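You operate a simulated robot arm through the tools that you are given. There is no shell and no other tool.

You are at the controls of a simulated robot arm. One attempt, no reset.

JOB
Even out the air in the three tubes on the trestles.
Fine: open the green and the blue lever, wait till the needles stand level, shut both again. Where these are worked on the way, their far stop is far enough and under half their travel is too little: blue lever.
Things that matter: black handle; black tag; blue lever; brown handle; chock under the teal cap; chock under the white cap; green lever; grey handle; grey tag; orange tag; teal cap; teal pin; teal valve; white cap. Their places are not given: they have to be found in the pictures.

It is judged by the outcome, as a careful person would: the job done as asked, and still so three seconds after it is handed in. It fails if anything else is knocked over, pushed out of place, dropped, spilled or broken.

ROBOT AND FRAMES
A 6-joint arm with a two-finger gripper, fixed in place. Base frame: the origin is at the foot of the arm, x ahead of it, y to its left, z up. Lengths are in mm, angles in rad, forces in N, time in s.
Its first joint turns from -2.897 to 2.897 rad. Payload 2.45 kg.
The tool frame sits at the grasp point between the pads (the TCP): z along the fingers, y along the line on which they close. The tips reach 20 mm beyond it. Largest opening 140 mm; the body of the gripper starts 168 mm behind the TCP.
Orientation is that of the tool frame in the base frame, as a unit quaternion [x, y, z, w]. With the fingers straight down and closing along the base's y, the tool's x points along the base's -x, its y along +y and its z along -z.

CONTROLS
- The arm moves only by the tool drive_tool. Its argument "increments" is a list of rows, each an object of numbers (a shift or turn left out is 0, a gripper value left out holds the last): "tx", "ty", "tz": the shift along the base's x, y, z in mm; "ax", "ay", "az": the turn, a rotation vector about the base's x, y, z in rad; "hand": the gripper command, from -1 (fully open) to 1 (shut), values between in proportion. In form: [{"tx": .., "ty": .., "tz": .., "ax": .., "ay": .., "az": .., "hand": ..}, ...]. A call has 1 to 20 rows; each row shifts and turns the commanded pose from where the row before left it. Rows are played at 5 a second. More than 50 mm and 0.15 rad between two rows, or a gripper value outside its range, and nothing of the call is played. A pose out of reach is approached as far as the arm can. The call stops where the force on the tool passes 40 N (or 10 N more than at its start, if that is more) or the arm is blocked; 0.2 s more then pass. The fingers move at their own pace (about 45 mm/s each) and stop on an object; they squeeze with about 20 N. The grip force told is the motor's: it shows also when the fingers shut on nothing. Time passes only in rows, and 0.2 s behind the last, so rows that do not move let the fingers close. The reply holds the time, the measured pose of the TCP, the force on the tool along the base axes, the opening and the grip force, in the units named above and with some noise, with the torque about the TCP (base axes, N m) and any sound that the robot's microphone picked up.
- Cameras (640 x 400 px; columns grow to the right, rows downward): "scene" is fixed at [51.4, 501.9, 1738.8]; the picture's right is [0.08, -1.00, 0.00], its down [-0.71, -0.06, -0.71] and it looks along [0.70, 0.06, -0.71] (base axes); focal length 274 px, centre (320, 200). "wrist" rides on the gripper at [78, 11, -209] in the tool frame; the picture's right is [-0.14, 0.99, 0.00], its down [-0.92, -0.13, -0.37] and it looks along [-0.37, -0.05, 0.93] (tool axes); focal length 280 px, centre (320, 200).
- camera(camera): a new picture of that camera. It takes no simulated time.
- locate(camera, pixels): for up to 12 pixels [column, row] of the newest picture of that camera ("zoom" is the newest enlarged one), the place [x, y, z] in the base frame of the surface seen there, good to about 2 mm. It takes no simulated time.
- close_up(camera, box): a new picture of the part [left, top, right, bottom] of that camera's present view, enlarged. It takes no simulated time.
- finish_job(): hands the job in; it is judged then, once.

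Leave the gripper open and the arm clear of the work at the hand-in unless told otherwise.

The tools are called after "Call:" by a JSON object that holds its "method" and its "body". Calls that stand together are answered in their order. drive_tool: Moves the arm, as the interface text tells. Its arguments: {"type":"object","properties":{"increments":{"type":"array","items":{"type":"object","properties":{"tx":{"type":"number"},"ty":{"type":"number"},"tz":{"type":"number"},"ax":{"type":"number"},"ay":{"type":"number"},"az":{"type":"number"},"hand":{"type":"number"}}}}},"required":["increments"]} The other tools are called the same way: camera (camera) takes a picture; locate (camera, pixels) gives the place of the surface under pixels of a picture; close_up (camera, box) takes an enlarged picture of a part of a camera's view; finish_job () hands the job in.

At the start:

```text
time: 0.0
eef_pos: [701.7, 101.4, 1335.3]
orientation: [0.001, 1.0, 0.0, 0.0]
wrist_force: [0.2, -0.2, 0.5]
moment: [-0.01, -0.02, 0.01]
gripper_width: 140.1
finger_force: 0.0
```

scene: 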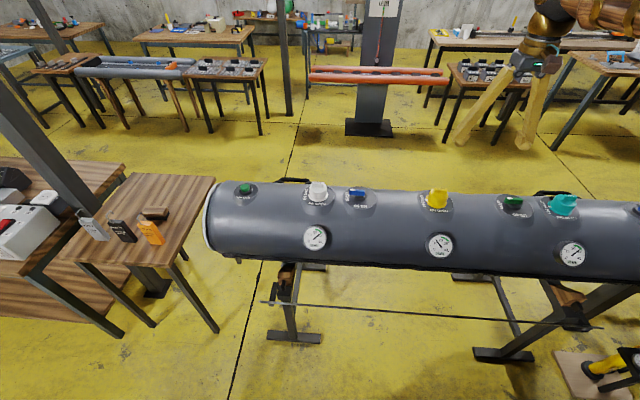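
wrist: 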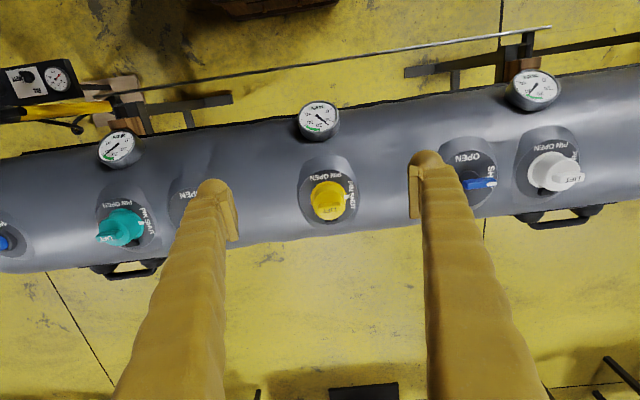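

I see a long grey tube with caps, levers and gauges. First I take close-ups to read the labels and the gauges.

Call:
{"method": "close_up", "body": {"camera": "scene", "box": [200, 160, 420, 298]}}

Call:
{"method": "close_up", "body": {"camera": "scene", "box": [420, 160, 640, 298]}}

Call:
{"method": "close_up", "body": {"camera": "wrist", "box": [0, 80, 320, 280]}}

Call:
{"method": "close_up", "body": {"camera": "wrist", "box": [320, 40, 640, 240]}}

Call:
{"method": "close_up", "body": {"camera": "scene", "box": [0, 150, 220, 288]}}

```text
2.90 times, centred on (310, 229) of scene
```

zoom: 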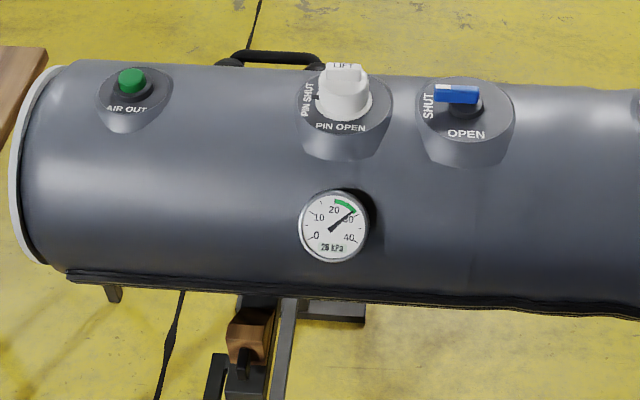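

```text
2.90 times, centred on (530, 229) of scene
```

zoom: 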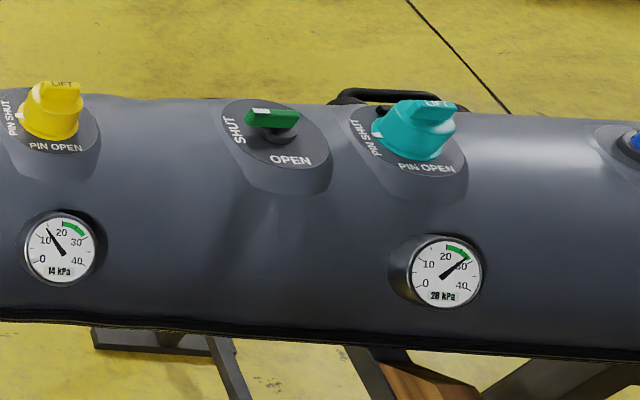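

```text
2.00 times, centred on (160, 180) of wrist
```

zoom: 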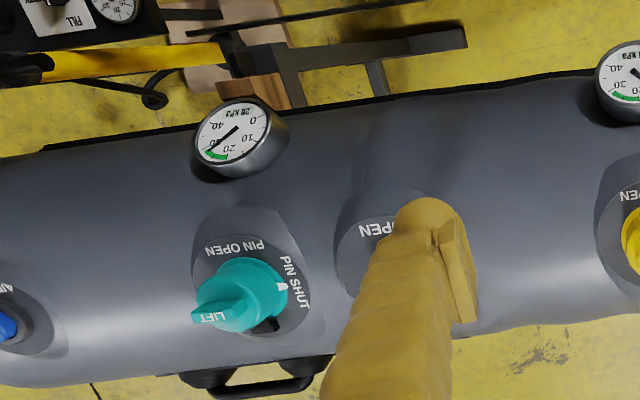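

```text
2.00 times, centred on (480, 140) of wrist
```

zoom: 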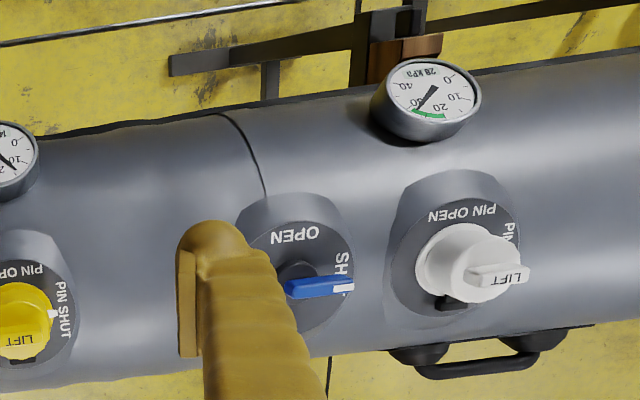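

```text
2.90 times, centred on (110, 219) of scene
```

zoom: 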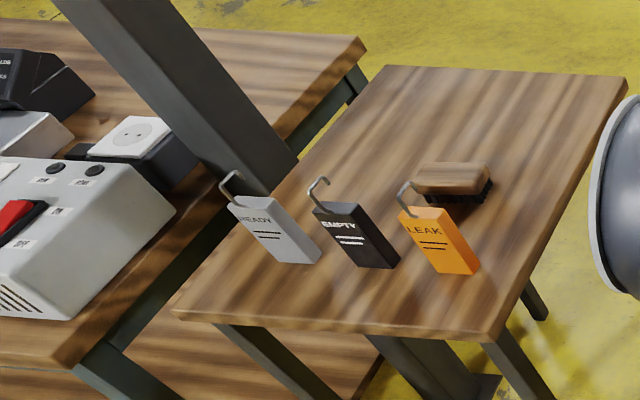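

Gauges: left about 28, middle 14, right 28 kPa. The levers' white tips point to SHUT (towards +y) and OPEN is towards -x. Now I locate the levers and discs in the scene picture.

Call:
{"method": "close_up", "body": {"camera": "scene", "box": [330, 178, 390, 216]}}

Call:
{"method": "close_up", "body": {"camera": "scene", "box": [484, 185, 544, 223]}}

Call:
{"method": "close_up", "body": {"camera": "wrist", "box": [430, 130, 510, 230]}}

```text
10.53 times, centred on (360, 197) of scene
```

zoom: 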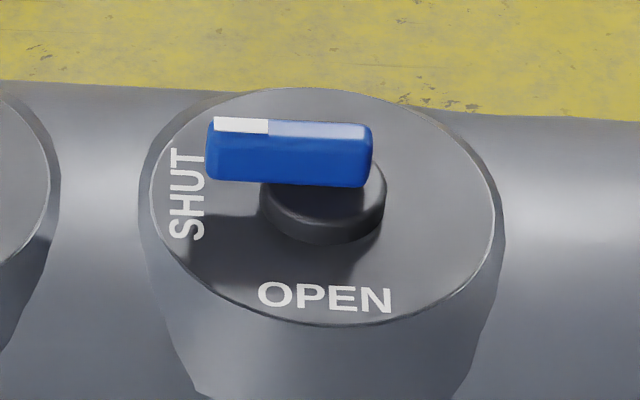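

```text
10.53 times, centred on (514, 204) of scene
```

zoom: 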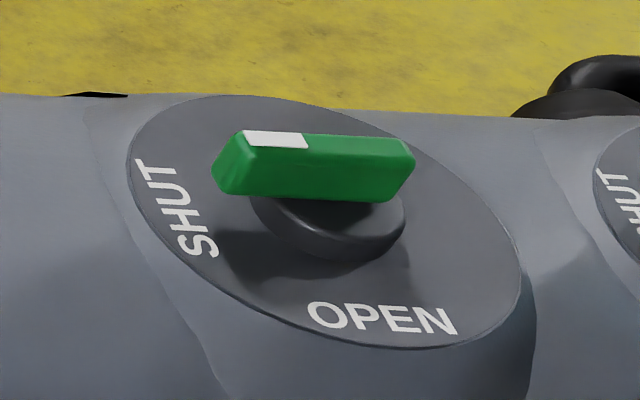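

```text
4.00 times, centred on (470, 180) of wrist
```

zoom: 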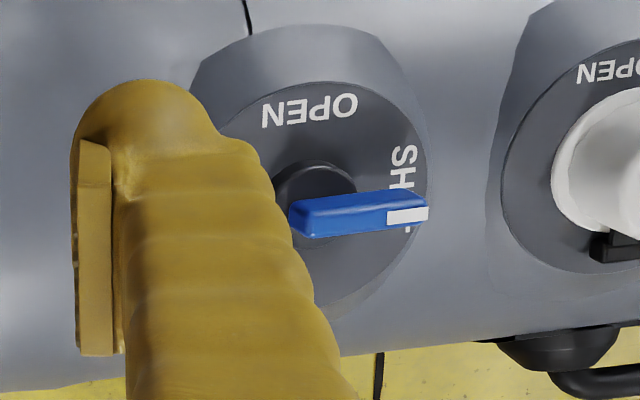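

I locate the points of the blue lever in the newest zoom (wrist): tip (408,212), hub end (300,220), hub (312,180), disc edges (300,100), (330,300), (415,170), (240,160).

Call:
{"method": "locate", "body": {"camera": "zoom", "pixels": [[420, 212], [395, 212], [350, 207], [305, 213], [312, 180], [300, 95], [335, 285], [418, 165], [250, 130], [380, 270], [345, 130], [405, 150]]}}

Call:
{"method": "locate", "body": {"camera": "scene", "pixels": [[342, 190], [353, 190], [362, 191], [360, 198], [360, 207], [505, 198], [510, 198.5], [520, 200], [514, 208], [520, 215], [499, 203], [530, 212]]}}

```text
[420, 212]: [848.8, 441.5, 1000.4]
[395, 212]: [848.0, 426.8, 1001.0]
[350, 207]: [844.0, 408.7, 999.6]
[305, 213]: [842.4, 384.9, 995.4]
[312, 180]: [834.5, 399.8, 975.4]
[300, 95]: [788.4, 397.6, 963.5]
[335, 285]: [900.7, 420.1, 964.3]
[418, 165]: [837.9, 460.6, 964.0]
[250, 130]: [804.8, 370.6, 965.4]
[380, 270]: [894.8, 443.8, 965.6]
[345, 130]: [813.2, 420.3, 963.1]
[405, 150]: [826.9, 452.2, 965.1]
```

```text
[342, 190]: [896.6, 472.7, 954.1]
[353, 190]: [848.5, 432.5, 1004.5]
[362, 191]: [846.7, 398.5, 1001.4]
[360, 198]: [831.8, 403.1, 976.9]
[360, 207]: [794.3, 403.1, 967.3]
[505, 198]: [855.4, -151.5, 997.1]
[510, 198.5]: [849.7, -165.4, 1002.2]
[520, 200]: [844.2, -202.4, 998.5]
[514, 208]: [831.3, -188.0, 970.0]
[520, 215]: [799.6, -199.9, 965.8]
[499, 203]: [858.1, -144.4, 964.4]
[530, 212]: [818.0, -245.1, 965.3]
```

Discs lie level at z≈965; the levers are about 60 mm long with top at z≈1002. I locate more: caps, gauges, tube, pillar, to know what surrounds the work.

Call:
{"method": "locate", "body": {"camera": "scene", "pixels": [[318, 188], [438, 192], [563, 200], [245, 189], [638, 208], [120, 230], [40, 120], [290, 230], [380, 230], [295, 181], [550, 193], [315, 237]]}}

Call:
{"method": "camera", "body": {"camera": "wrist"}}

```text
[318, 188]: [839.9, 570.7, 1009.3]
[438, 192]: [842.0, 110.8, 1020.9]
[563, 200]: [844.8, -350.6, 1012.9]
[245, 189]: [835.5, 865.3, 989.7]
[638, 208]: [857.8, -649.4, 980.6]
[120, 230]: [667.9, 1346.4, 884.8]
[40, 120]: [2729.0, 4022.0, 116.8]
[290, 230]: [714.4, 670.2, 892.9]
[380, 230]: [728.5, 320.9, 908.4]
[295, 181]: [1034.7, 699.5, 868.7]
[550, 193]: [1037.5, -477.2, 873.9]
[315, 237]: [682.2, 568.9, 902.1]
```

```text
taken
```

wrist: 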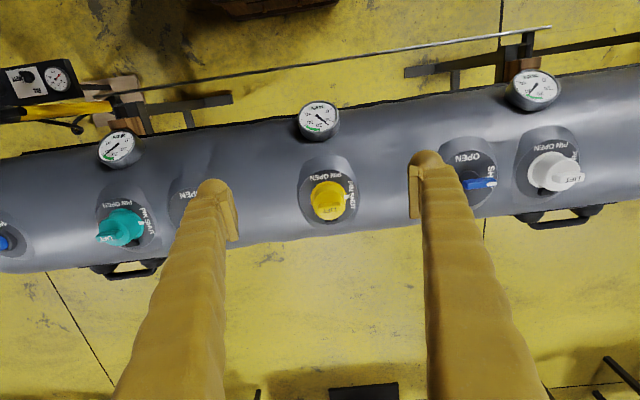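

Neighbour caps are at y≈571 / 111 / -351, over 160 mm from either lever, so there is room. I move above the green lever (about x 846, y -188), turning the hand by -1.83 rad so that the fingers will close across it.

Call:
{"method": "drive_tool", "body": {"increments": [{"tx": 11, "ty": -22, "tz": -6, "az": -0.14}, {"tx": 11, "ty": -22, "tz": -6, "az": -0.14}, {"tx": 11, "ty": -22, "tz": -6, "az": -0.14}, {"tx": 11, "ty": -22, "tz": -6, "az": -0.14}, {"tx": 11, "ty": -22, "tz": -6, "az": -0.14}, {"tx": 11, "ty": -22, "tz": -6, "az": -0.14}, {"tx": 11, "ty": -22, "tz": -6, "az": -0.14}, {"tx": 11, "ty": -22, "tz": -6, "az": -0.14}, {"tx": 11, "ty": -22, "tz": -6, "az": -0.14}, {"tx": 11, "ty": -22, "tz": -6, "az": -0.14}, {"tx": 11, "ty": -22, "tz": -6, "az": -0.14}, {"tx": 11, "ty": -22, "tz": -6, "az": -0.14}, {"tx": 11, "ty": -22, "tz": -6, "az": -0.15}, {}]}}

Call:
{"method": "camera", "body": {"camera": "wrist"}}

Call:
{"method": "camera", "body": {"camera": "scene"}}

```text
time: 3.0
eef_pos: [844.4, -183.8, 1256.6]
orientation: [0.793, 0.609, 0.0, 0.0]
wrist_force: [-0.2, -0.5, -0.4]
moment: [0.01, 0.01, 0.01]
gripper_width: 140.0
finger_force: 0.0
```

```text
taken
```

wrist: 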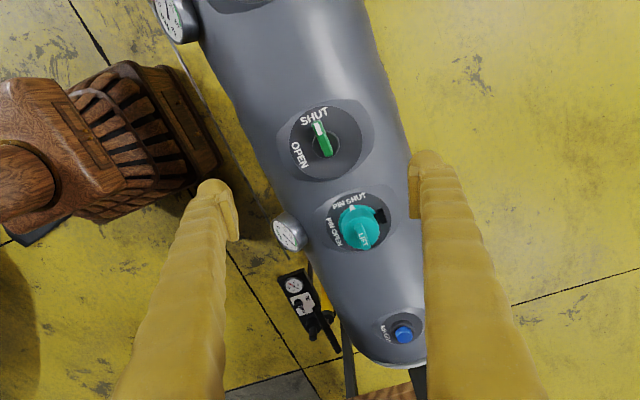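

```text
taken
```

scene: 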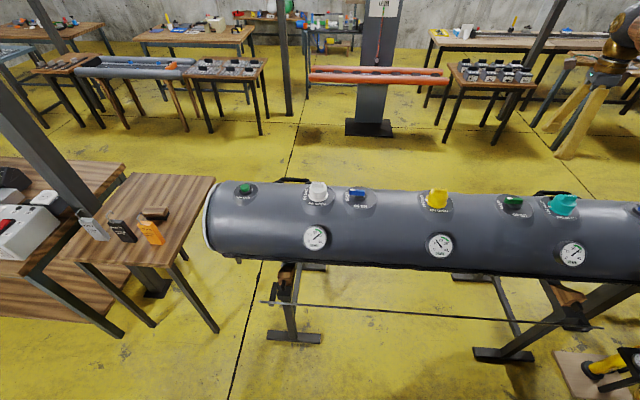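

The green lever is seen at (322,140) in the wrist picture. I enlarge it to find its centre and heading.

Call:
{"method": "close_up", "body": {"camera": "wrist", "box": [274, 100, 370, 160]}}

Call:
{"method": "locate", "body": {"camera": "wrist", "pixels": [[317, 124], [319, 132], [323, 142], [327, 154], [330, 138], [316, 144], [336, 142], [300, 130], [327, 105], [359, 140], [325, 180], [290, 145]]}}

```text
6.67 times, centred on (322, 130) of wrist
```

zoom: 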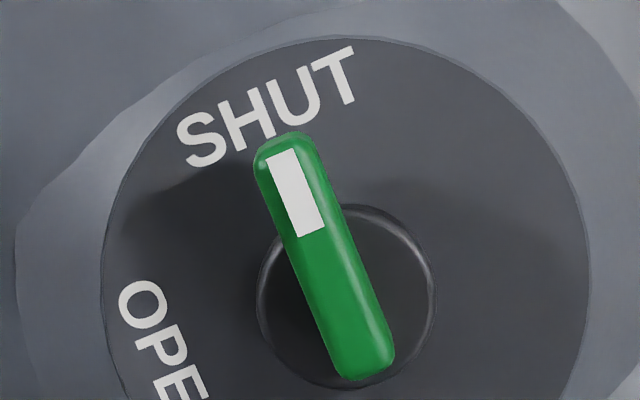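

```text
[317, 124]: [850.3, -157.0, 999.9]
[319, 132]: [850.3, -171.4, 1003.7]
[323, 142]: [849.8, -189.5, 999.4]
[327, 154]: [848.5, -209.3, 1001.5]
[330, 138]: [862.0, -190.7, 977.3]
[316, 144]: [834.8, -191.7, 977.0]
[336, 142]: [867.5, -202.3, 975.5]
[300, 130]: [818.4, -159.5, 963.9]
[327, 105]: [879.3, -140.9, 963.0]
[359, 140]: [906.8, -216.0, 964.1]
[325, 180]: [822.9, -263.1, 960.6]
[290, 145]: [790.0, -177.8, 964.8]
```

I locate points along the lever, its side edges and the hub circle in this enlarged picture.

Call:
{"method": "locate", "body": {"camera": "zoom", "pixels": [[283, 145], [295, 190], [313, 235], [335, 300], [362, 365], [300, 260], [352, 250], [262, 165], [320, 165], [330, 360], [390, 345], [430, 290]]}}

Call:
{"method": "locate", "body": {"camera": "zoom", "pixels": [[262, 290], [370, 210], [400, 230], [425, 320], [270, 340], [310, 380], [110, 220], [370, 42], [585, 240], [545, 140], [180, 110], [580, 330]]}}

```text
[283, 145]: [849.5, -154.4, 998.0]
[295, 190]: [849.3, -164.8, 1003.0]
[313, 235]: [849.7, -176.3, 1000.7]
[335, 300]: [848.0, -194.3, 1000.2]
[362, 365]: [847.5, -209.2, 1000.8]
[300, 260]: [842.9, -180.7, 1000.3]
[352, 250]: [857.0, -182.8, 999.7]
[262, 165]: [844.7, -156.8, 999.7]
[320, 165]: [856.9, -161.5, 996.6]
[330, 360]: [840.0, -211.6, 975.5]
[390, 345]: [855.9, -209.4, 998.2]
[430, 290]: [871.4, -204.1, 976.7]
```

```text
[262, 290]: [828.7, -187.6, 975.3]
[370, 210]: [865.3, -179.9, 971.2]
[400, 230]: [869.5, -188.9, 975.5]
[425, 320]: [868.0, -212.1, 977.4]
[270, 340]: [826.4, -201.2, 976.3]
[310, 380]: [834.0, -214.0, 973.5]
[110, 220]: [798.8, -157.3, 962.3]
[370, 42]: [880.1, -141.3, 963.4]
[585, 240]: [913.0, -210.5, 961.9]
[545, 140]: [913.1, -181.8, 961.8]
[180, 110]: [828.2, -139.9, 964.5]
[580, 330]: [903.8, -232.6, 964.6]
```

The green lever: tip about (850,-152), tail (847,-213), 14 mm wide, top z≈1002; hub centre about (849,-197.5). It lies nearly along y (2° off). I turn the hand back by 0.227 rad, centre over the hub, narrow the fingers to about 60 mm and go down to z≈1060 for a look.

Call:
{"method": "drive_tool", "body": {"increments": [{"tx": 2.3, "ty": -6.5, "az": 0.1135, "hand": 0.143}, {"tx": 2.0, "ty": -6.5, "az": 0.1135}, {"tz": -25}, {"tz": -25}, {"tz": -25}, {"tz": -25}, {"tz": -25}, {"tz": -25}, {"tz": -25}, {"tz": -20}, {}]}}

Call:
{"method": "camera", "body": {"camera": "wrist"}}

Call:
{"method": "close_up", "body": {"camera": "scene", "box": [440, 130, 600, 230]}}

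```text
time: 5.4
eef_pos: [848.4, -197.2, 1062.2]
orientation: [0.717, 0.697, 0.0, 0.0]
wrist_force: [0.7, 0.5, 0.0]
moment: [-0.01, -0.02, -0.02]
gripper_width: 60.1
finger_force: 0.0
```

```text
taken
```

wrist: 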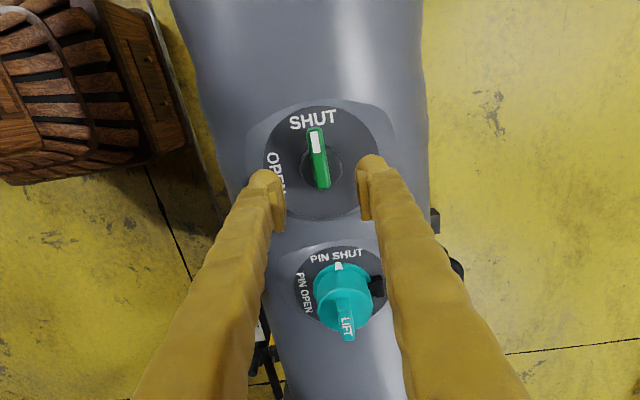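

```text
4.00 times, centred on (520, 180) of scene
```

zoom: 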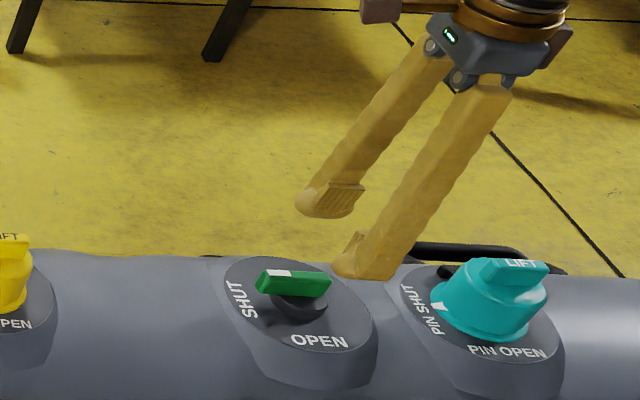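

The view fits. I measure the lever once more from this nearer view.

Call:
{"method": "close_up", "body": {"camera": "wrist", "box": [256, 100, 384, 180]}}

Call:
{"method": "locate", "body": {"camera": "wrist", "pixels": [[315, 129], [317, 145], [320, 165], [323, 185], [312, 165], [327, 160], [302, 168], [340, 165], [322, 150], [336, 155]]}}

```text
5.00 times, centred on (320, 140) of wrist
```

zoom: 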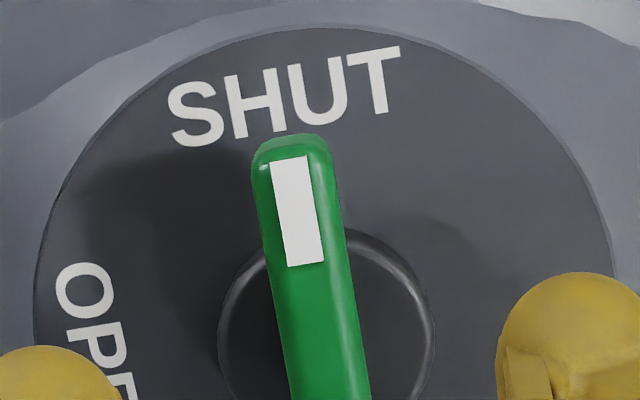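

```text
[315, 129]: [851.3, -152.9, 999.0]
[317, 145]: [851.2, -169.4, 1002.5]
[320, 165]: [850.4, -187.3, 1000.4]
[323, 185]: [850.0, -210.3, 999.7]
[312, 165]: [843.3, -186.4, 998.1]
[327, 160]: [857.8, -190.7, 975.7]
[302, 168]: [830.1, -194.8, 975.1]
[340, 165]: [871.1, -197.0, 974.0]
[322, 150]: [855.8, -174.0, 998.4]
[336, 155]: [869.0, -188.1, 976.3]
```

Hub centre (850,-197), lever axis x≈850.5. I shift +1.5 mm in x, lower 61 mm to TCP z≈1001 (tips at ≈981, above hub top 977), then close.

Call:
{"method": "drive_tool", "body": {"increments": [{"tx": 1.6, "tz": -15}, {"tz": -20}, {"tz": -15}, {"tz": -10}, {}]}}

Call:
{"method": "camera", "body": {"camera": "wrist"}}

```text
time: 6.6
eef_pos: [849.6, -197.9, 1001.0]
orientation: [0.718, 0.696, 0.0, 0.0]
wrist_force: [-0.2, 0.6, -0.8]
moment: [0.03, -0.03, -0.01]
gripper_width: 60.0
finger_force: 0.2
```

```text
taken
```

wrist: 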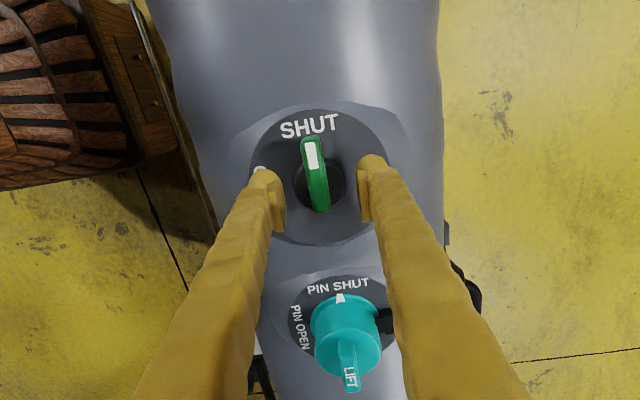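

The fingers straddle the green lever at the hub, no contact force. I close the fingers and let them settle.

Call:
{"method": "drive_tool", "body": {"increments": [{"hand": 0.5}, {"hand": 0.8}, {"hand": 1}, {}, {}, {}]}}

Call:
{"method": "camera", "body": {"camera": "wrist"}}

```text
time: 8.0
eef_pos: [850.4, -198.4, 1002.2]
orientation: [0.719, 0.695, 0.0, -0.001]
wrist_force: [-17.5, 1.6, 0.0]
moment: [0.01, 0.18, 0.95]
gripper_width: 15.3
finger_force: 41.7
```

```text
taken
```

wrist: 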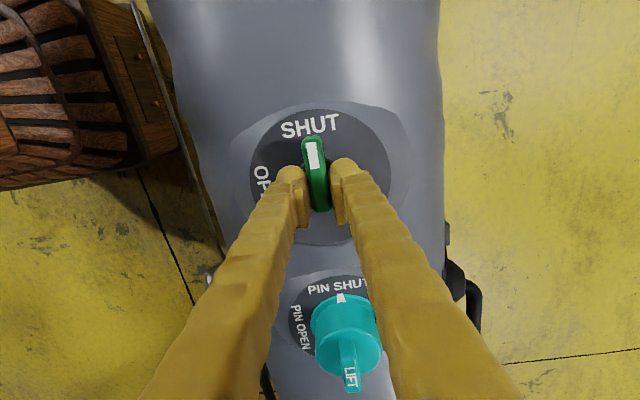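

The grip holds (15.3 mm) but with a side force of -17.5 N in x and 0.95 N·m: slightly off-centre. I try a 1 mm shift in -x to relieve it.

Call:
{"method": "drive_tool", "body": {"increments": [{"tx": -0.7}, {}]}}

```text
time: 8.6
eef_pos: [849.9, -198.1, 1001.6]
orientation: [0.718, 0.696, 0.0, -0.001]
wrist_force: [-12.6, -0.3, -6.0]
moment: [-0.03, 0.13, 0.91]
gripper_width: 15.5
finger_force: 40.9
```

The force drops. I shift a further 1.6 mm and start the turn gently (+az is towards OPEN).

Call:
{"method": "drive_tool", "body": {"increments": [{"tx": -0.8}, {"tx": -0.8}, {"az": 0.03}, {}]}}

```text
time: 9.8
eef_pos: [848.9, -198.3, 1001.2]
orientation: [0.707, 0.707, 0.001, 0.001]
wrist_force: [7.8, -2.7, -7.0]
moment: [-0.11, -0.07, 0.0]
gripper_width: 15.2
finger_force: 40.6
stopped in row 4: the force on the tool passed its limit at 41 N (the readings are from after the stop); the commanded pose is now the measured one
```

The call stopped on a 41 N peak; now forces are small again and the yaw is -90°. I look at the lever.

Call:
{"method": "camera", "body": {"camera": "wrist"}}

Call:
{"method": "close_up", "body": {"camera": "scene", "box": [440, 160, 600, 260]}}

```text
taken
```

wrist: 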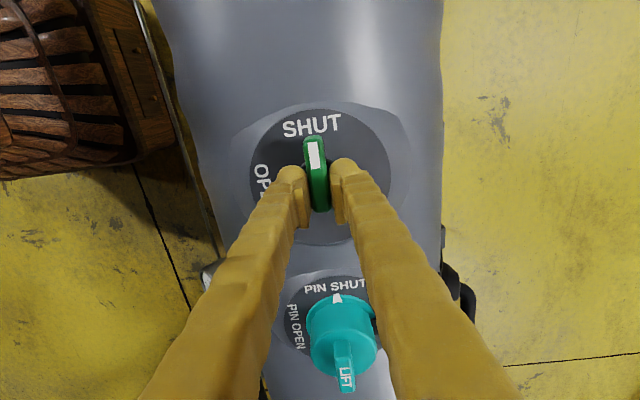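

```text
4.00 times, centred on (520, 210) of scene
```

zoom: 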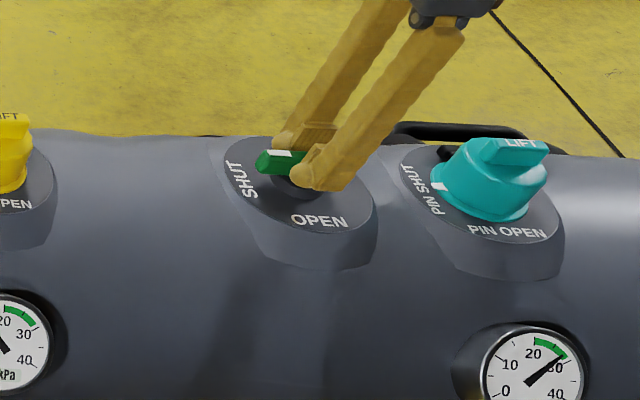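

The lever looks nearly unmoved and the pads now sit flush (lever exactly along y). I try turning in small steps.

Call:
{"method": "drive_tool", "body": {"increments": [{"az": 0.03}, {"az": 0.03}, {}]}}

```text
time: 10.6
eef_pos: [849.9, -197.8, 1001.9]
orientation: [0.686, 0.728, 0.0, 0.001]
wrist_force: [9.4, -0.3, -10.7]
moment: [-0.01, -0.1, 0.0]
gripper_width: 14.8
finger_force: 40.7
```

It turns freely (yaw now 93.4°, moment ≈ 0). I relieve the small residual forces (+0.8 mm x, -0.8 mm z) while turning on.

Call:
{"method": "drive_tool", "body": {"increments": [{"tx": 0.4, "tz": -0.4, "az": 0.04}, {"tx": 0.4, "tz": -0.4, "az": 0.04}, {"az": 0.04}, {"az": 0.04}, {}]}}

```text
time: 11.8
eef_pos: [850.7, -197.8, 1003.0]
orientation: [0.625, 0.781, 0.0, 0.001]
wrist_force: [-16.9, -12.9, 1.8]
moment: [-0.14, 0.17, -0.06]
gripper_width: 15.0
finger_force: 40.9
```

It turns on well (102.6°). Side forces (-17,-13) N ask for a shift of about -0.8, -0.6 mm; I apply it and turn on.

Call:
{"method": "drive_tool", "body": {"increments": [{"tx": -0.4, "ty": -0.3, "az": 0.03}, {"tx": -0.4, "ty": -0.3, "az": 0.04}, {"az": 0.04}, {"az": 0.04}, {}]}}

```text
time: 13.0
eef_pos: [849.6, -197.6, 1002.3]
orientation: [0.565, 0.825, 0.001, 0.001]
wrist_force: [-13.7, 0.3, 8.9]
moment: [0.09, 0.2, -0.01]
gripper_width: 15.0
finger_force: 41.2
```

Yaw 111°. x force still -14 N: another -0.7 mm in x, +0.4 in z, and turn on.

Call:
{"method": "drive_tool", "body": {"increments": [{"tx": -0.4, "tz": 0.3, "az": 0.04}, {"tx": -0.3, "az": 0.04}, {"az": 0.05}, {"az": 0.05}, {}]}}

```text
time: 14.2
eef_pos: [848.8, -197.8, 1002.0]
orientation: [0.488, 0.873, 0.001, 0.001]
wrist_force: [12.1, 11.1, 5.6]
moment: [0.13, -0.12, 0.03]
gripper_width: 14.7
finger_force: 40.8
```

Yaw 121.6°. Forces now (+12,+11) N: shift +0.4,+0.4 and turn on.

Call:
{"method": "drive_tool", "body": {"increments": [{"tx": 0.2, "ty": 0.3, "az": 0.05}, {"tx": 0.2, "ty": 0.2, "az": 0.05}, {"az": 0.05}, {"az": 0.05}, {}]}}

```text
time: 15.4
eef_pos: [849.4, -198.6, 1001.3]
orientation: [0.4, 0.917, 0.001, 0.001]
wrist_force: [-9.2, -14.2, 11.6]
moment: [-0.18, 0.08, -0.02]
gripper_width: 15.1
finger_force: 41.4
```

Yaw 133°. I go on with small corrections (-0.2,-0.4,+0.4).

Call:
{"method": "drive_tool", "body": {"increments": [{"tx": -0.2, "ty": -0.3, "tz": 0.4, "az": 0.05}, {"ty": -0.1, "az": 0.05}, {"az": 0.05}, {"az": 0.05}, {}]}}

Call:
{"method": "close_up", "body": {"camera": "scene", "box": [440, 160, 600, 260]}}

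```text
time: 16.6
eef_pos: [849.4, -197.9, 1001.9]
orientation: [0.307, 0.952, 0.001, 0.0]
wrist_force: [-5.7, -27.7, -3.5]
moment: [-0.29, 0.02, 0.0]
gripper_width: 15.6
finger_force: 41.1
```

```text
4.00 times, centred on (520, 210) of scene
```

zoom: 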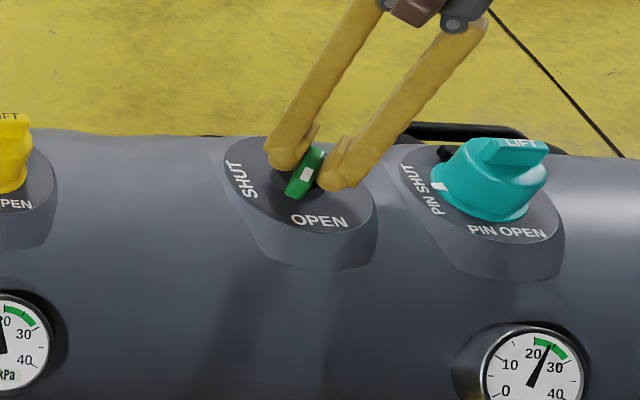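

The lever follows, and the right gauge is already falling: air flows. Yaw 144°. y force -28 N → shift -0.8 mm in y and turn on.

Call:
{"method": "drive_tool", "body": {"increments": [{"tx": -0.1, "ty": -0.5, "az": 0.04}, {"ty": -0.4, "az": 0.05}, {"az": 0.05}, {"az": 0.05}, {}]}}

```text
time: 17.8
eef_pos: [848.6, -199.3, 1000.7]
orientation: [0.215, 0.977, 0.001, 0.0]
wrist_force: [-24.1, -2.0, 7.1]
moment: [0.0, 0.4, 0.01]
gripper_width: 14.7
finger_force: 41.1
```

Yaw 155°. x force -24 N → shift -0.8 mm in x; continue.

Call:
{"method": "drive_tool", "body": {"increments": [{"tx": -0.5, "tz": 0.3, "az": 0.04}, {"tx": -0.3, "az": 0.04}, {"az": 0.04}, {"az": 0.04}, {}]}}

```text
time: 19.0
eef_pos: [849.2, -198.8, 1003.5]
orientation: [0.136, 0.991, 0.001, 0.0]
wrist_force: [10.7, -2.1, -10.9]
moment: [-0.08, -0.2, 0.03]
gripper_width: 15.5
finger_force: 40.9
```

Yaw 164.4°. I turn on in smaller steps, watching for the stop near 178–180°.

Call:
{"method": "drive_tool", "body": {"increments": [{"tx": 0.3, "tz": -0.4, "az": 0.04}, {"az": 0.04}, {"az": 0.04}, {"az": 0.04}, {}]}}

Call:
{"method": "close_up", "body": {"camera": "scene", "box": [440, 160, 600, 260]}}

```text
time: 20.2
eef_pos: [847.5, -198.9, 1001.1]
orientation: [0.057, 0.998, 0.001, 0.001]
wrist_force: [5.6, -3.9, 4.1]
moment: [-0.08, -0.05, 0.01]
gripper_width: 15.3
finger_force: 41.0
```

```text
4.00 times, centred on (520, 210) of scene
```

zoom: 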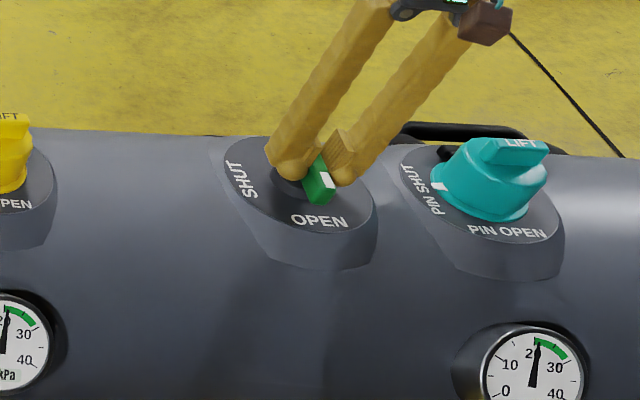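

Yaw 173.5°, lever points at OPEN's direction; nearly all the travel. I turn up to 0.1 rad more and watch the moment for the stop.

Call:
{"method": "drive_tool", "body": {"increments": [{"az": 0.03}, {"az": 0.03}, {"az": 0.03}, {}]}}

```text
time: 21.2
eef_pos: [848.3, -199.5, 1001.2]
orientation: [0.011, 1.0, 0.002, 0.0]
wrist_force: [8.4, -9.0, 4.6]
moment: [-0.09, -0.06, 0.02]
gripper_width: 15.1
finger_force: 41.1
```

Yaw 178.7°, still no stop felt. Two more small steps.

Call:
{"method": "drive_tool", "body": {"increments": [{"az": 0.025}, {"az": 0.025}, {}]}}

Call:
{"method": "camera", "body": {"camera": "wrist"}}

Call:
{"method": "close_up", "body": {"camera": "scene", "box": [480, 180, 560, 230]}}

```text
time: 22.0
eef_pos: [849.0, -199.6, 1002.5]
orientation: [-0.013, 1.0, 0.001, 0.0]
wrist_force: [-3.2, -8.6, 7.8]
moment: [-0.08, 0.15, -0.82]
gripper_width: 15.0
finger_force: 40.8
```

```text
taken
```

wrist: 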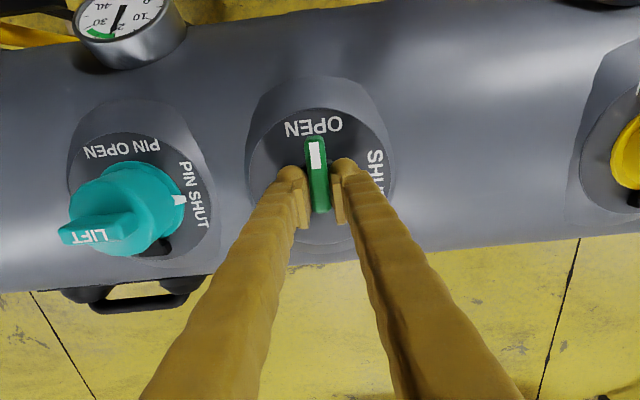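

```text
8.00 times, centred on (520, 205) of scene
```

zoom: 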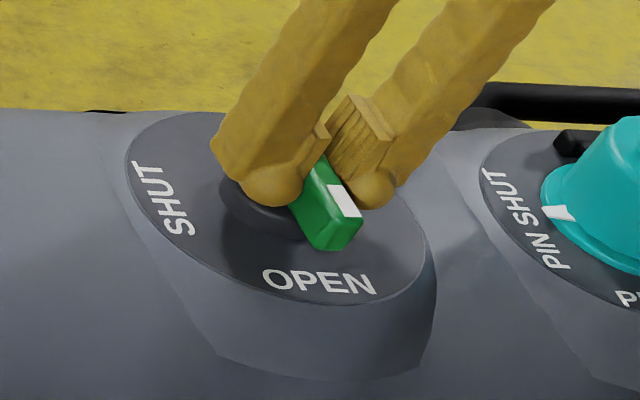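

The stop is reached (moment -0.82 N·m at 181.5°): green is fully open. I relieve 0.02 rad, open the fingers to 60 mm and rise.

Call:
{"method": "drive_tool", "body": {"increments": [{"az": -0.02}, {"hand": 0.5}, {"hand": 0.143}, {}, {}, {"tz": 15}, {"tz": 25}, {"tz": 30}, {"tz": 40}, {"tz": 40}, {}]}}

Call:
{"method": "camera", "body": {"camera": "scene"}}

Call:
{"method": "close_up", "body": {"camera": "scene", "box": [480, 180, 600, 270]}}

Call:
{"method": "close_up", "body": {"camera": "scene", "box": [400, 180, 480, 270]}}

```text
time: 24.4
eef_pos: [850.0, -197.2, 1152.9]
orientation: [-0.003, 1.0, 0.001, 0.0]
wrist_force: [0.4, -0.3, -0.1]
moment: [0.01, 0.01, -0.01]
gripper_width: 60.2
finger_force: 0.1
```

```text
taken
```

scene: 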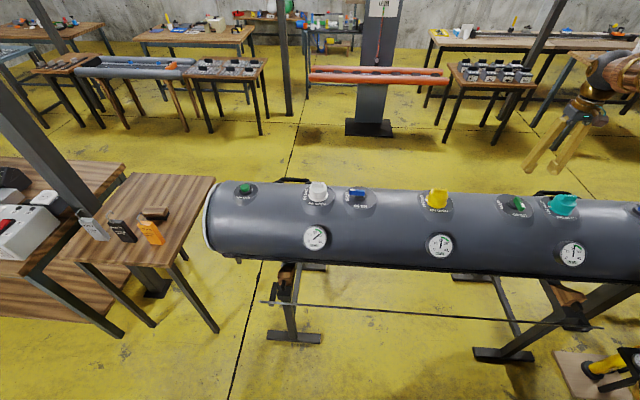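

```text
4.44 times, centred on (540, 225) of scene
```

zoom: 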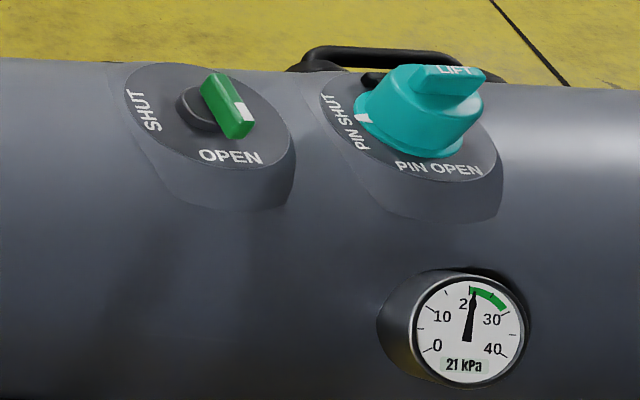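

```text
4.44 times, centred on (440, 225) of scene
```

zoom: 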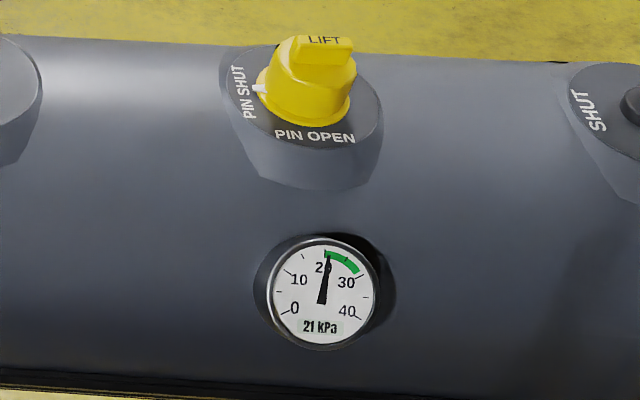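

Green lever open; right and middle gauges both read 21 kPa. Next the blue lever (about x 847, y 403): I move there at safe height (rising 80 mm), turning the hand back by -1.57 rad.

Call:
{"method": "drive_tool", "body": {"increments": [{"tz": 40}, {"tz": 40}, {"ty": 35, "az": -0.0925}, {"ty": 35, "az": -0.0925}, {"ty": 35, "az": -0.0925}, {"ty": 35, "az": -0.0925}, {"ty": 35, "az": -0.0925}, {"ty": 35, "az": -0.0925}, {"ty": 35, "az": -0.0925}, {"ty": 35, "az": -0.0925}, {"ty": 35, "az": -0.0925}, {"ty": 35, "az": -0.0925}, {"ty": 35, "az": -0.0925}, {"ty": 35, "az": -0.0925}, {"ty": 35, "az": -0.0925}, {"ty": 35, "az": -0.0925}, {"ty": 35, "az": -0.0925}, {"ty": 35, "az": -0.0925}, {"ty": 36, "az": -0.0925}, {}]}}

Call:
{"method": "camera", "body": {"camera": "wrist"}}

Call:
{"method": "camera", "body": {"camera": "scene"}}

```text
time: 28.6
eef_pos: [847.2, 398.8, 1232.1]
orientation: [0.706, 0.709, 0.002, 0.0]
wrist_force: [-0.6, -0.6, -0.1]
moment: [0.0, -0.01, -0.03]
gripper_width: 59.8
finger_force: 0.1
```

```text
taken
```

wrist: 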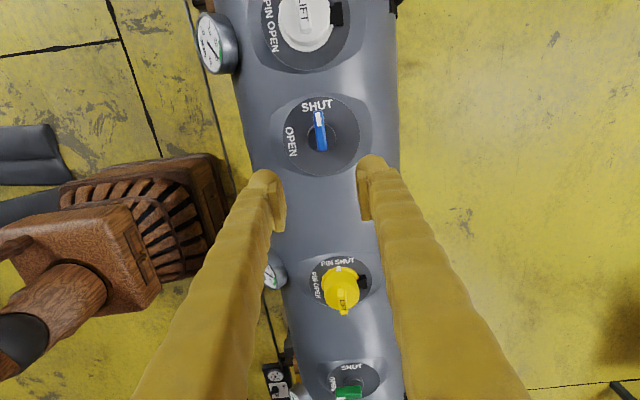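

```text
taken
```

scene: 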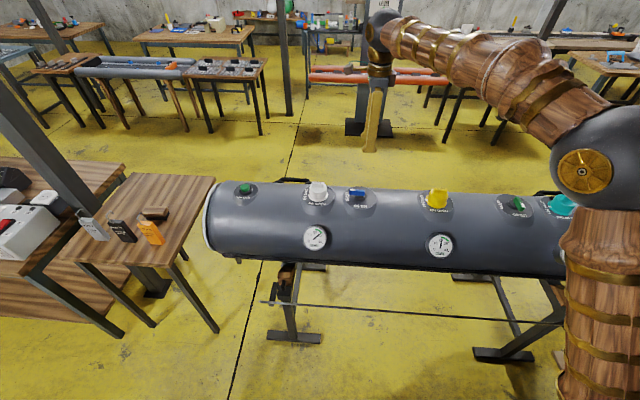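

The blue lever is at (320,135) in the wrist picture. I enlarge and measure it.

Call:
{"method": "close_up", "body": {"camera": "wrist", "box": [264, 90, 376, 180]}}

Call:
{"method": "locate", "body": {"camera": "wrist", "pixels": [[318, 113], [319, 125], [321, 137], [323, 149], [317, 140], [326, 135], [307, 138], [334, 132], [318, 97], [358, 135], [274, 135], [315, 174]]}}

```text
4.44 times, centred on (320, 135) of wrist
```

zoom: 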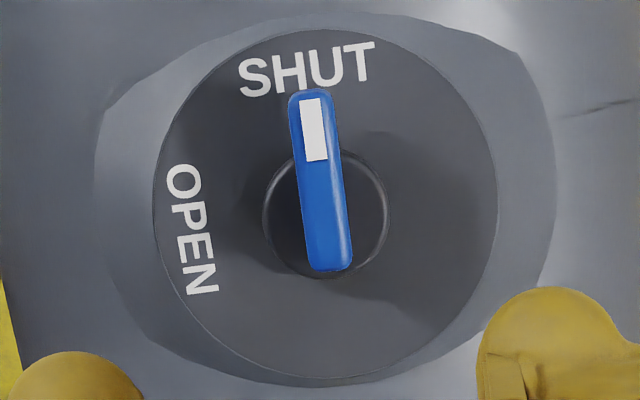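

```text
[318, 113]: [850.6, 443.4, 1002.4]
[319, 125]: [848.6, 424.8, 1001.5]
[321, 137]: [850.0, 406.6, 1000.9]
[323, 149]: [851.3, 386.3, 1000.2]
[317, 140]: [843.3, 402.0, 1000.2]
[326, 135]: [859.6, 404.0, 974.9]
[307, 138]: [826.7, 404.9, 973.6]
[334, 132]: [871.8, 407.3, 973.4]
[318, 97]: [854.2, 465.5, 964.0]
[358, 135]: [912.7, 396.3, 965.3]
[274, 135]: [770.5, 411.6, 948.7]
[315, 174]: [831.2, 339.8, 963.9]
```

I locate hub rim and disc rim points in this zoom for the axis.

Call:
{"method": "locate", "body": {"camera": "zoom", "pixels": [[266, 213], [386, 205], [300, 270], [365, 255], [350, 155], [280, 175], [313, 130], [325, 220], [330, 260], [302, 200], [347, 200], [160, 200]]}}

Call:
{"method": "locate", "body": {"camera": "zoom", "pixels": [[490, 170], [490, 240], [320, 375], [250, 355], [180, 110], [430, 60], [420, 340], [170, 270], [300, 38], [360, 32], [460, 300], [240, 60]]}}

```text
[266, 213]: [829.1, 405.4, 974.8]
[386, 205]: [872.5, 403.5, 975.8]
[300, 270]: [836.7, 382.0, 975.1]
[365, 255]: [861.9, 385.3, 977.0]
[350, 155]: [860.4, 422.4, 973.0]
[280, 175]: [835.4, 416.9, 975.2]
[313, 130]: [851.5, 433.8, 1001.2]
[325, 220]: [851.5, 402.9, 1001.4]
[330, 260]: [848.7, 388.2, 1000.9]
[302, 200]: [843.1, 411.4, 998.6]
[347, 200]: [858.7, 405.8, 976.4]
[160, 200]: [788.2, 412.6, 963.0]
```

```text
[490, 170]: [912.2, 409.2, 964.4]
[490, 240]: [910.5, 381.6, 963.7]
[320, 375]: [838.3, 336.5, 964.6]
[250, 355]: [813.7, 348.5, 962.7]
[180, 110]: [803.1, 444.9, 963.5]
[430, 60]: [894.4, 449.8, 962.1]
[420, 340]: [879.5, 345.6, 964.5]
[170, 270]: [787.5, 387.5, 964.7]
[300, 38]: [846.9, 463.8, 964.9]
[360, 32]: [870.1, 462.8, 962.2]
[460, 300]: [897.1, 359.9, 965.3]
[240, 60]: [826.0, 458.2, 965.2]
```

Disc and hub centre: about (850, 400.5); lever exactly along y, top z≈1001. I centre (+2.6, +1.8) and descend to z≈1060 first.

Call:
{"method": "drive_tool", "body": {"increments": [{"tx": 2.6, "ty": 1.8, "tz": -12}, {"tz": -25}, {"tz": -30}, {"tz": -30}, {"tz": -30}, {"tz": -25}, {"tz": -20}, {}]}}

Call:
{"method": "camera", "body": {"camera": "wrist"}}

```text
time: 30.4
eef_pos: [849.6, 398.2, 1059.9]
orientation: [0.706, 0.709, 0.001, 0.001]
wrist_force: [-0.7, -0.5, -0.4]
moment: [-0.01, -0.03, 0.02]
gripper_width: 60.2
finger_force: 0.1
```

```text
taken
```

wrist: 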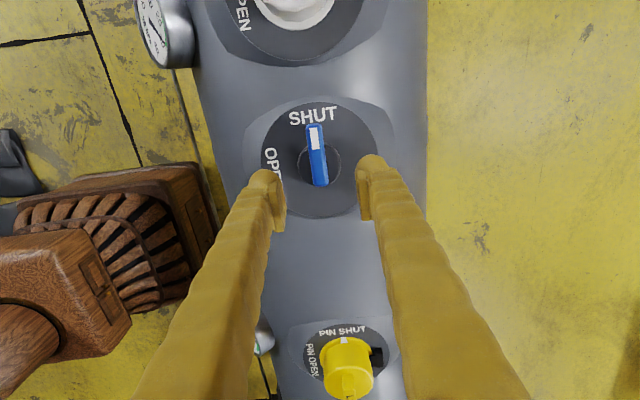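

I shift y by +1 and descend to TCP z≈1001, then read the pose again before gripping.

Call:
{"method": "drive_tool", "body": {"increments": [{"ty": 1, "tz": -20}, {"tz": -20}, {"tz": -12}, {"tz": -6}, {}]}}

Call:
{"method": "drive_tool", "body": {"increments": [{}]}}

Call:
{"method": "drive_tool", "body": {"increments": [{}]}}

Call:
{"method": "camera", "body": {"camera": "wrist"}}

```text
time: 31.6
eef_pos: [850.4, 401.1, 1000.8]
orientation: [0.705, 0.709, 0.001, 0.001]
wrist_force: [-0.4, -0.1, -0.2]
moment: [0.0, 0.0, -0.02]
gripper_width: 60.0
finger_force: 0.1
```

```text
time: 32.0
eef_pos: [850.4, 401.6, 1000.8]
orientation: [0.705, 0.709, 0.001, 0.0]
wrist_force: [0.4, -0.7, 0.2]
moment: [0.0, -0.01, 0.0]
gripper_width: 59.9
finger_force: 0.0
```

```text
time: 32.4
eef_pos: [850.8, 399.3, 1001.9]
orientation: [0.705, 0.71, 0.001, 0.001]
wrist_force: [0.1, 0.7, -0.1]
moment: [0.02, -0.01, -0.03]
gripper_width: 60.1
finger_force: 0.2
```

```text
taken
```

wrist: 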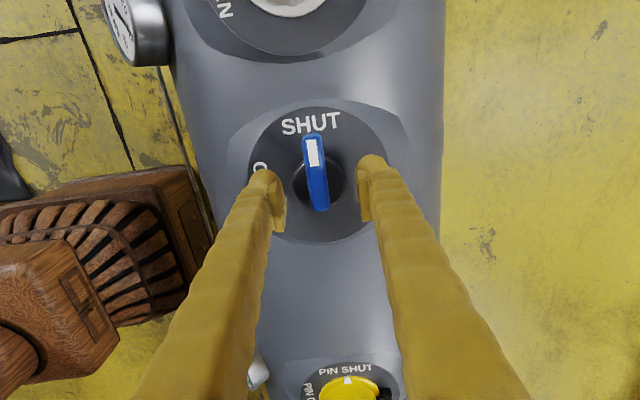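

Averaged pose (850.5, 400.7, 1001). With the green lever the tool was centred about 1 mm further to -x, so I shift -0.8 mm and close.

Call:
{"method": "drive_tool", "body": {"increments": [{"tx": -0.8, "hand": 0.5}, {"hand": 0.7}, {"hand": 1}, {}, {}, {}]}}

```text
time: 33.8
eef_pos: [849.9, 399.6, 1001.8]
orientation: [0.705, 0.709, 0.0, 0.0]
wrist_force: [-0.1, 0.8, -1.8]
moment: [-0.01, 0.01, -0.01]
gripper_width: 14.7
finger_force: 41.2
```

The grip is perfectly centred (near zero forces). I turn in +az, gently.

Call:
{"method": "drive_tool", "body": {"increments": [{"az": 0.03}, {"az": 0.04}, {"az": 0.05}, {"az": 0.05}, {"az": 0.05}, {}]}}

```text
time: 35.2
eef_pos: [849.7, 399.8, 1001.7]
orientation: [0.623, 0.782, 0.001, 0.0]
wrist_force: [2.2, 17.4, -16.1]
moment: [0.23, 0.01, -0.01]
gripper_width: 15.0
finger_force: 41.1
```

Yaw 103°. Corrections +0.6 y, -0.5 z; turn on.

Call:
{"method": "drive_tool", "body": {"increments": [{"ty": 0.4, "tz": -0.4, "az": 0.05}, {"ty": 0.2, "tz": -0.2, "az": 0.05}, {"az": 0.05}, {"az": 0.05}, {}]}}

```text
time: 36.4
eef_pos: [849.0, 400.3, 1001.5]
orientation: [0.543, 0.84, 0.0, 0.001]
wrist_force: [-15.4, 9.1, -4.9]
moment: [0.16, 0.2, 0.01]
gripper_width: 15.0
finger_force: 41.1
```

Yaw 114°. Corrections -0.5 x, +0.3 y; turn on.

Call:
{"method": "drive_tool", "body": {"increments": [{"tx": -0.3, "ty": 0.3, "tz": -0.2, "az": 0.05}, {"tx": -0.2, "az": 0.05}, {"az": 0.05}, {"az": 0.05}, {}]}}

Call:
{"method": "close_up", "body": {"camera": "scene", "box": [280, 170, 440, 270]}}

```text
time: 37.6
eef_pos: [850.2, 400.4, 1001.6]
orientation: [0.455, 0.89, 0.001, 0.001]
wrist_force: [-4.1, -2.3, 16.1]
moment: [-0.08, -0.02, -0.02]
gripper_width: 14.9
finger_force: 41.6
```

```text
4.00 times, centred on (360, 220) of scene
```

zoom: 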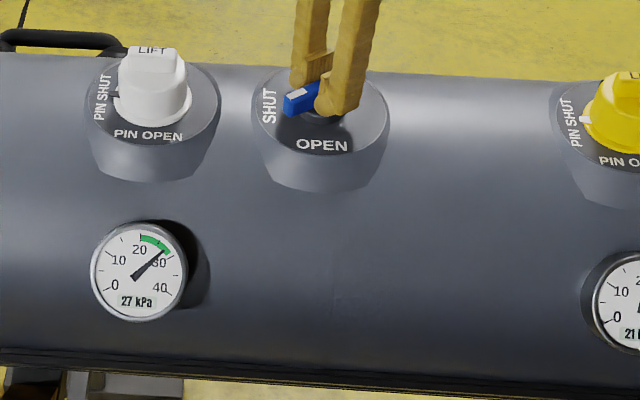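

Yaw 126°; the left gauge has begun to drop (27 kPa). z force +16 N → raise 0.5 mm; turn on.

Call:
{"method": "drive_tool", "body": {"increments": [{"tz": 0.4, "az": 0.05}, {"tz": 0.2, "az": 0.05}, {"az": 0.05}, {"az": 0.05}, {}]}}

```text
time: 38.8
eef_pos: [850.3, 399.3, 1002.2]
orientation: [0.365, 0.931, 0.001, 0.003]
wrist_force: [17.0, -9.7, 12.0]
moment: [-0.17, -0.27, 0.0]
gripper_width: 14.8
finger_force: 41.3
```

Yaw 137°. Corrections +0.6 x, -0.3 y, +0.3 z; turn on.

Call:
{"method": "drive_tool", "body": {"increments": [{"tx": 0.4, "ty": -0.3, "tz": 0.3, "az": 0.05}, {"tx": 0.2, "az": 0.05}, {"az": 0.05}, {"az": 0.05}, {}]}}

```text
time: 40.0
eef_pos: [850.3, 399.4, 1002.0]
orientation: [0.269, 0.963, 0.0, 0.0]
wrist_force: [15.3, -2.9, 1.1]
moment: [-0.02, -0.19, 0.02]
gripper_width: 15.1
finger_force: 41.2
```

Yaw 148.8°. Correction +0.5 x; turn on.

Call:
{"method": "drive_tool", "body": {"increments": [{"tx": 0.3, "az": 0.05}, {"tx": 0.2, "az": 0.05}, {"az": 0.05}, {"az": 0.05}, {}]}}

```text
time: 41.2
eef_pos: [849.0, 399.6, 1001.5]
orientation: [0.173, 0.985, 0.001, 0.001]
wrist_force: [-7.5, -2.9, -0.1]
moment: [-0.01, 0.15, -0.01]
gripper_width: 14.8
finger_force: 41.1
```

Yaw 160°. Turning on.

Call:
{"method": "drive_tool", "body": {"increments": [{"tx": -0.2, "az": 0.05}, {"az": 0.05}, {"az": 0.05}, {"az": 0.05}, {}]}}

```text
time: 42.4
eef_pos: [850.9, 400.0, 1001.7]
orientation: [0.075, 0.997, 0.001, 0.0]
wrist_force: [-1.9, 9.0, -12.1]
moment: [0.12, 0.01, 0.07]
gripper_width: 14.9
finger_force: 40.9
```

Yaw 171.4°. Now small steps up to the far stop.

Call:
{"method": "drive_tool", "body": {"increments": [{"ty": 0.3, "tz": -0.4, "az": 0.04}, {"az": 0.04}, {"az": 0.03}, {"az": 0.02}, {}]}}

```text
time: 43.6
eef_pos: [849.3, 399.6, 1002.4]
orientation: [0.009, 1.0, 0.0, 0.0]
wrist_force: [-14.0, -9.9, 3.6]
moment: [-0.13, 0.23, -0.03]
gripper_width: 15.2
finger_force: 40.6
```

Yaw 179°, no stop yet. Small steps more.

Call:
{"method": "drive_tool", "body": {"increments": [{"tx": -0.4, "ty": -0.3, "az": 0.02}, {"az": 0.02}, {}]}}

Call:
{"method": "close_up", "body": {"camera": "scene", "box": [280, 170, 440, 270]}}

Call:
{"method": "camera", "body": {"camera": "wrist"}}

```text
time: 44.4
eef_pos: [851.0, 399.2, 1001.6]
orientation: [-0.011, 1.0, 0.001, 0.001]
wrist_force: [-1.1, -7.4, -3.6]
moment: [-0.1, -0.01, -0.66]
gripper_width: 15.3
finger_force: 41.2
```

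```text
4.00 times, centred on (360, 220) of scene
```

zoom: 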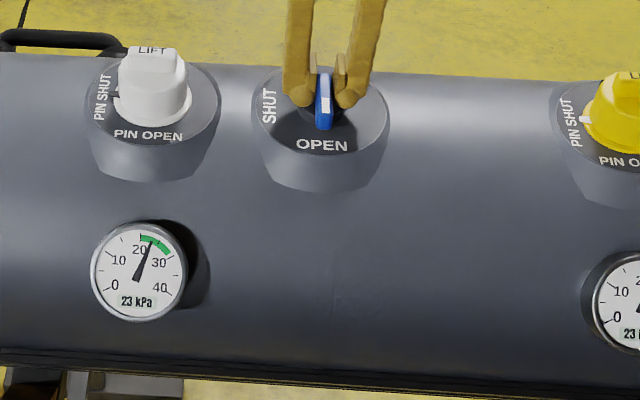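

```text
taken
```

wrist: 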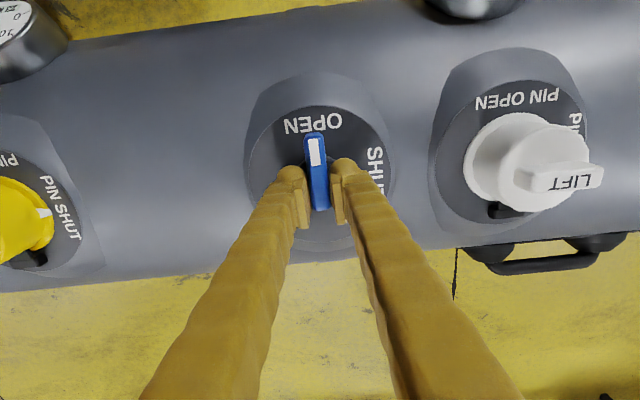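

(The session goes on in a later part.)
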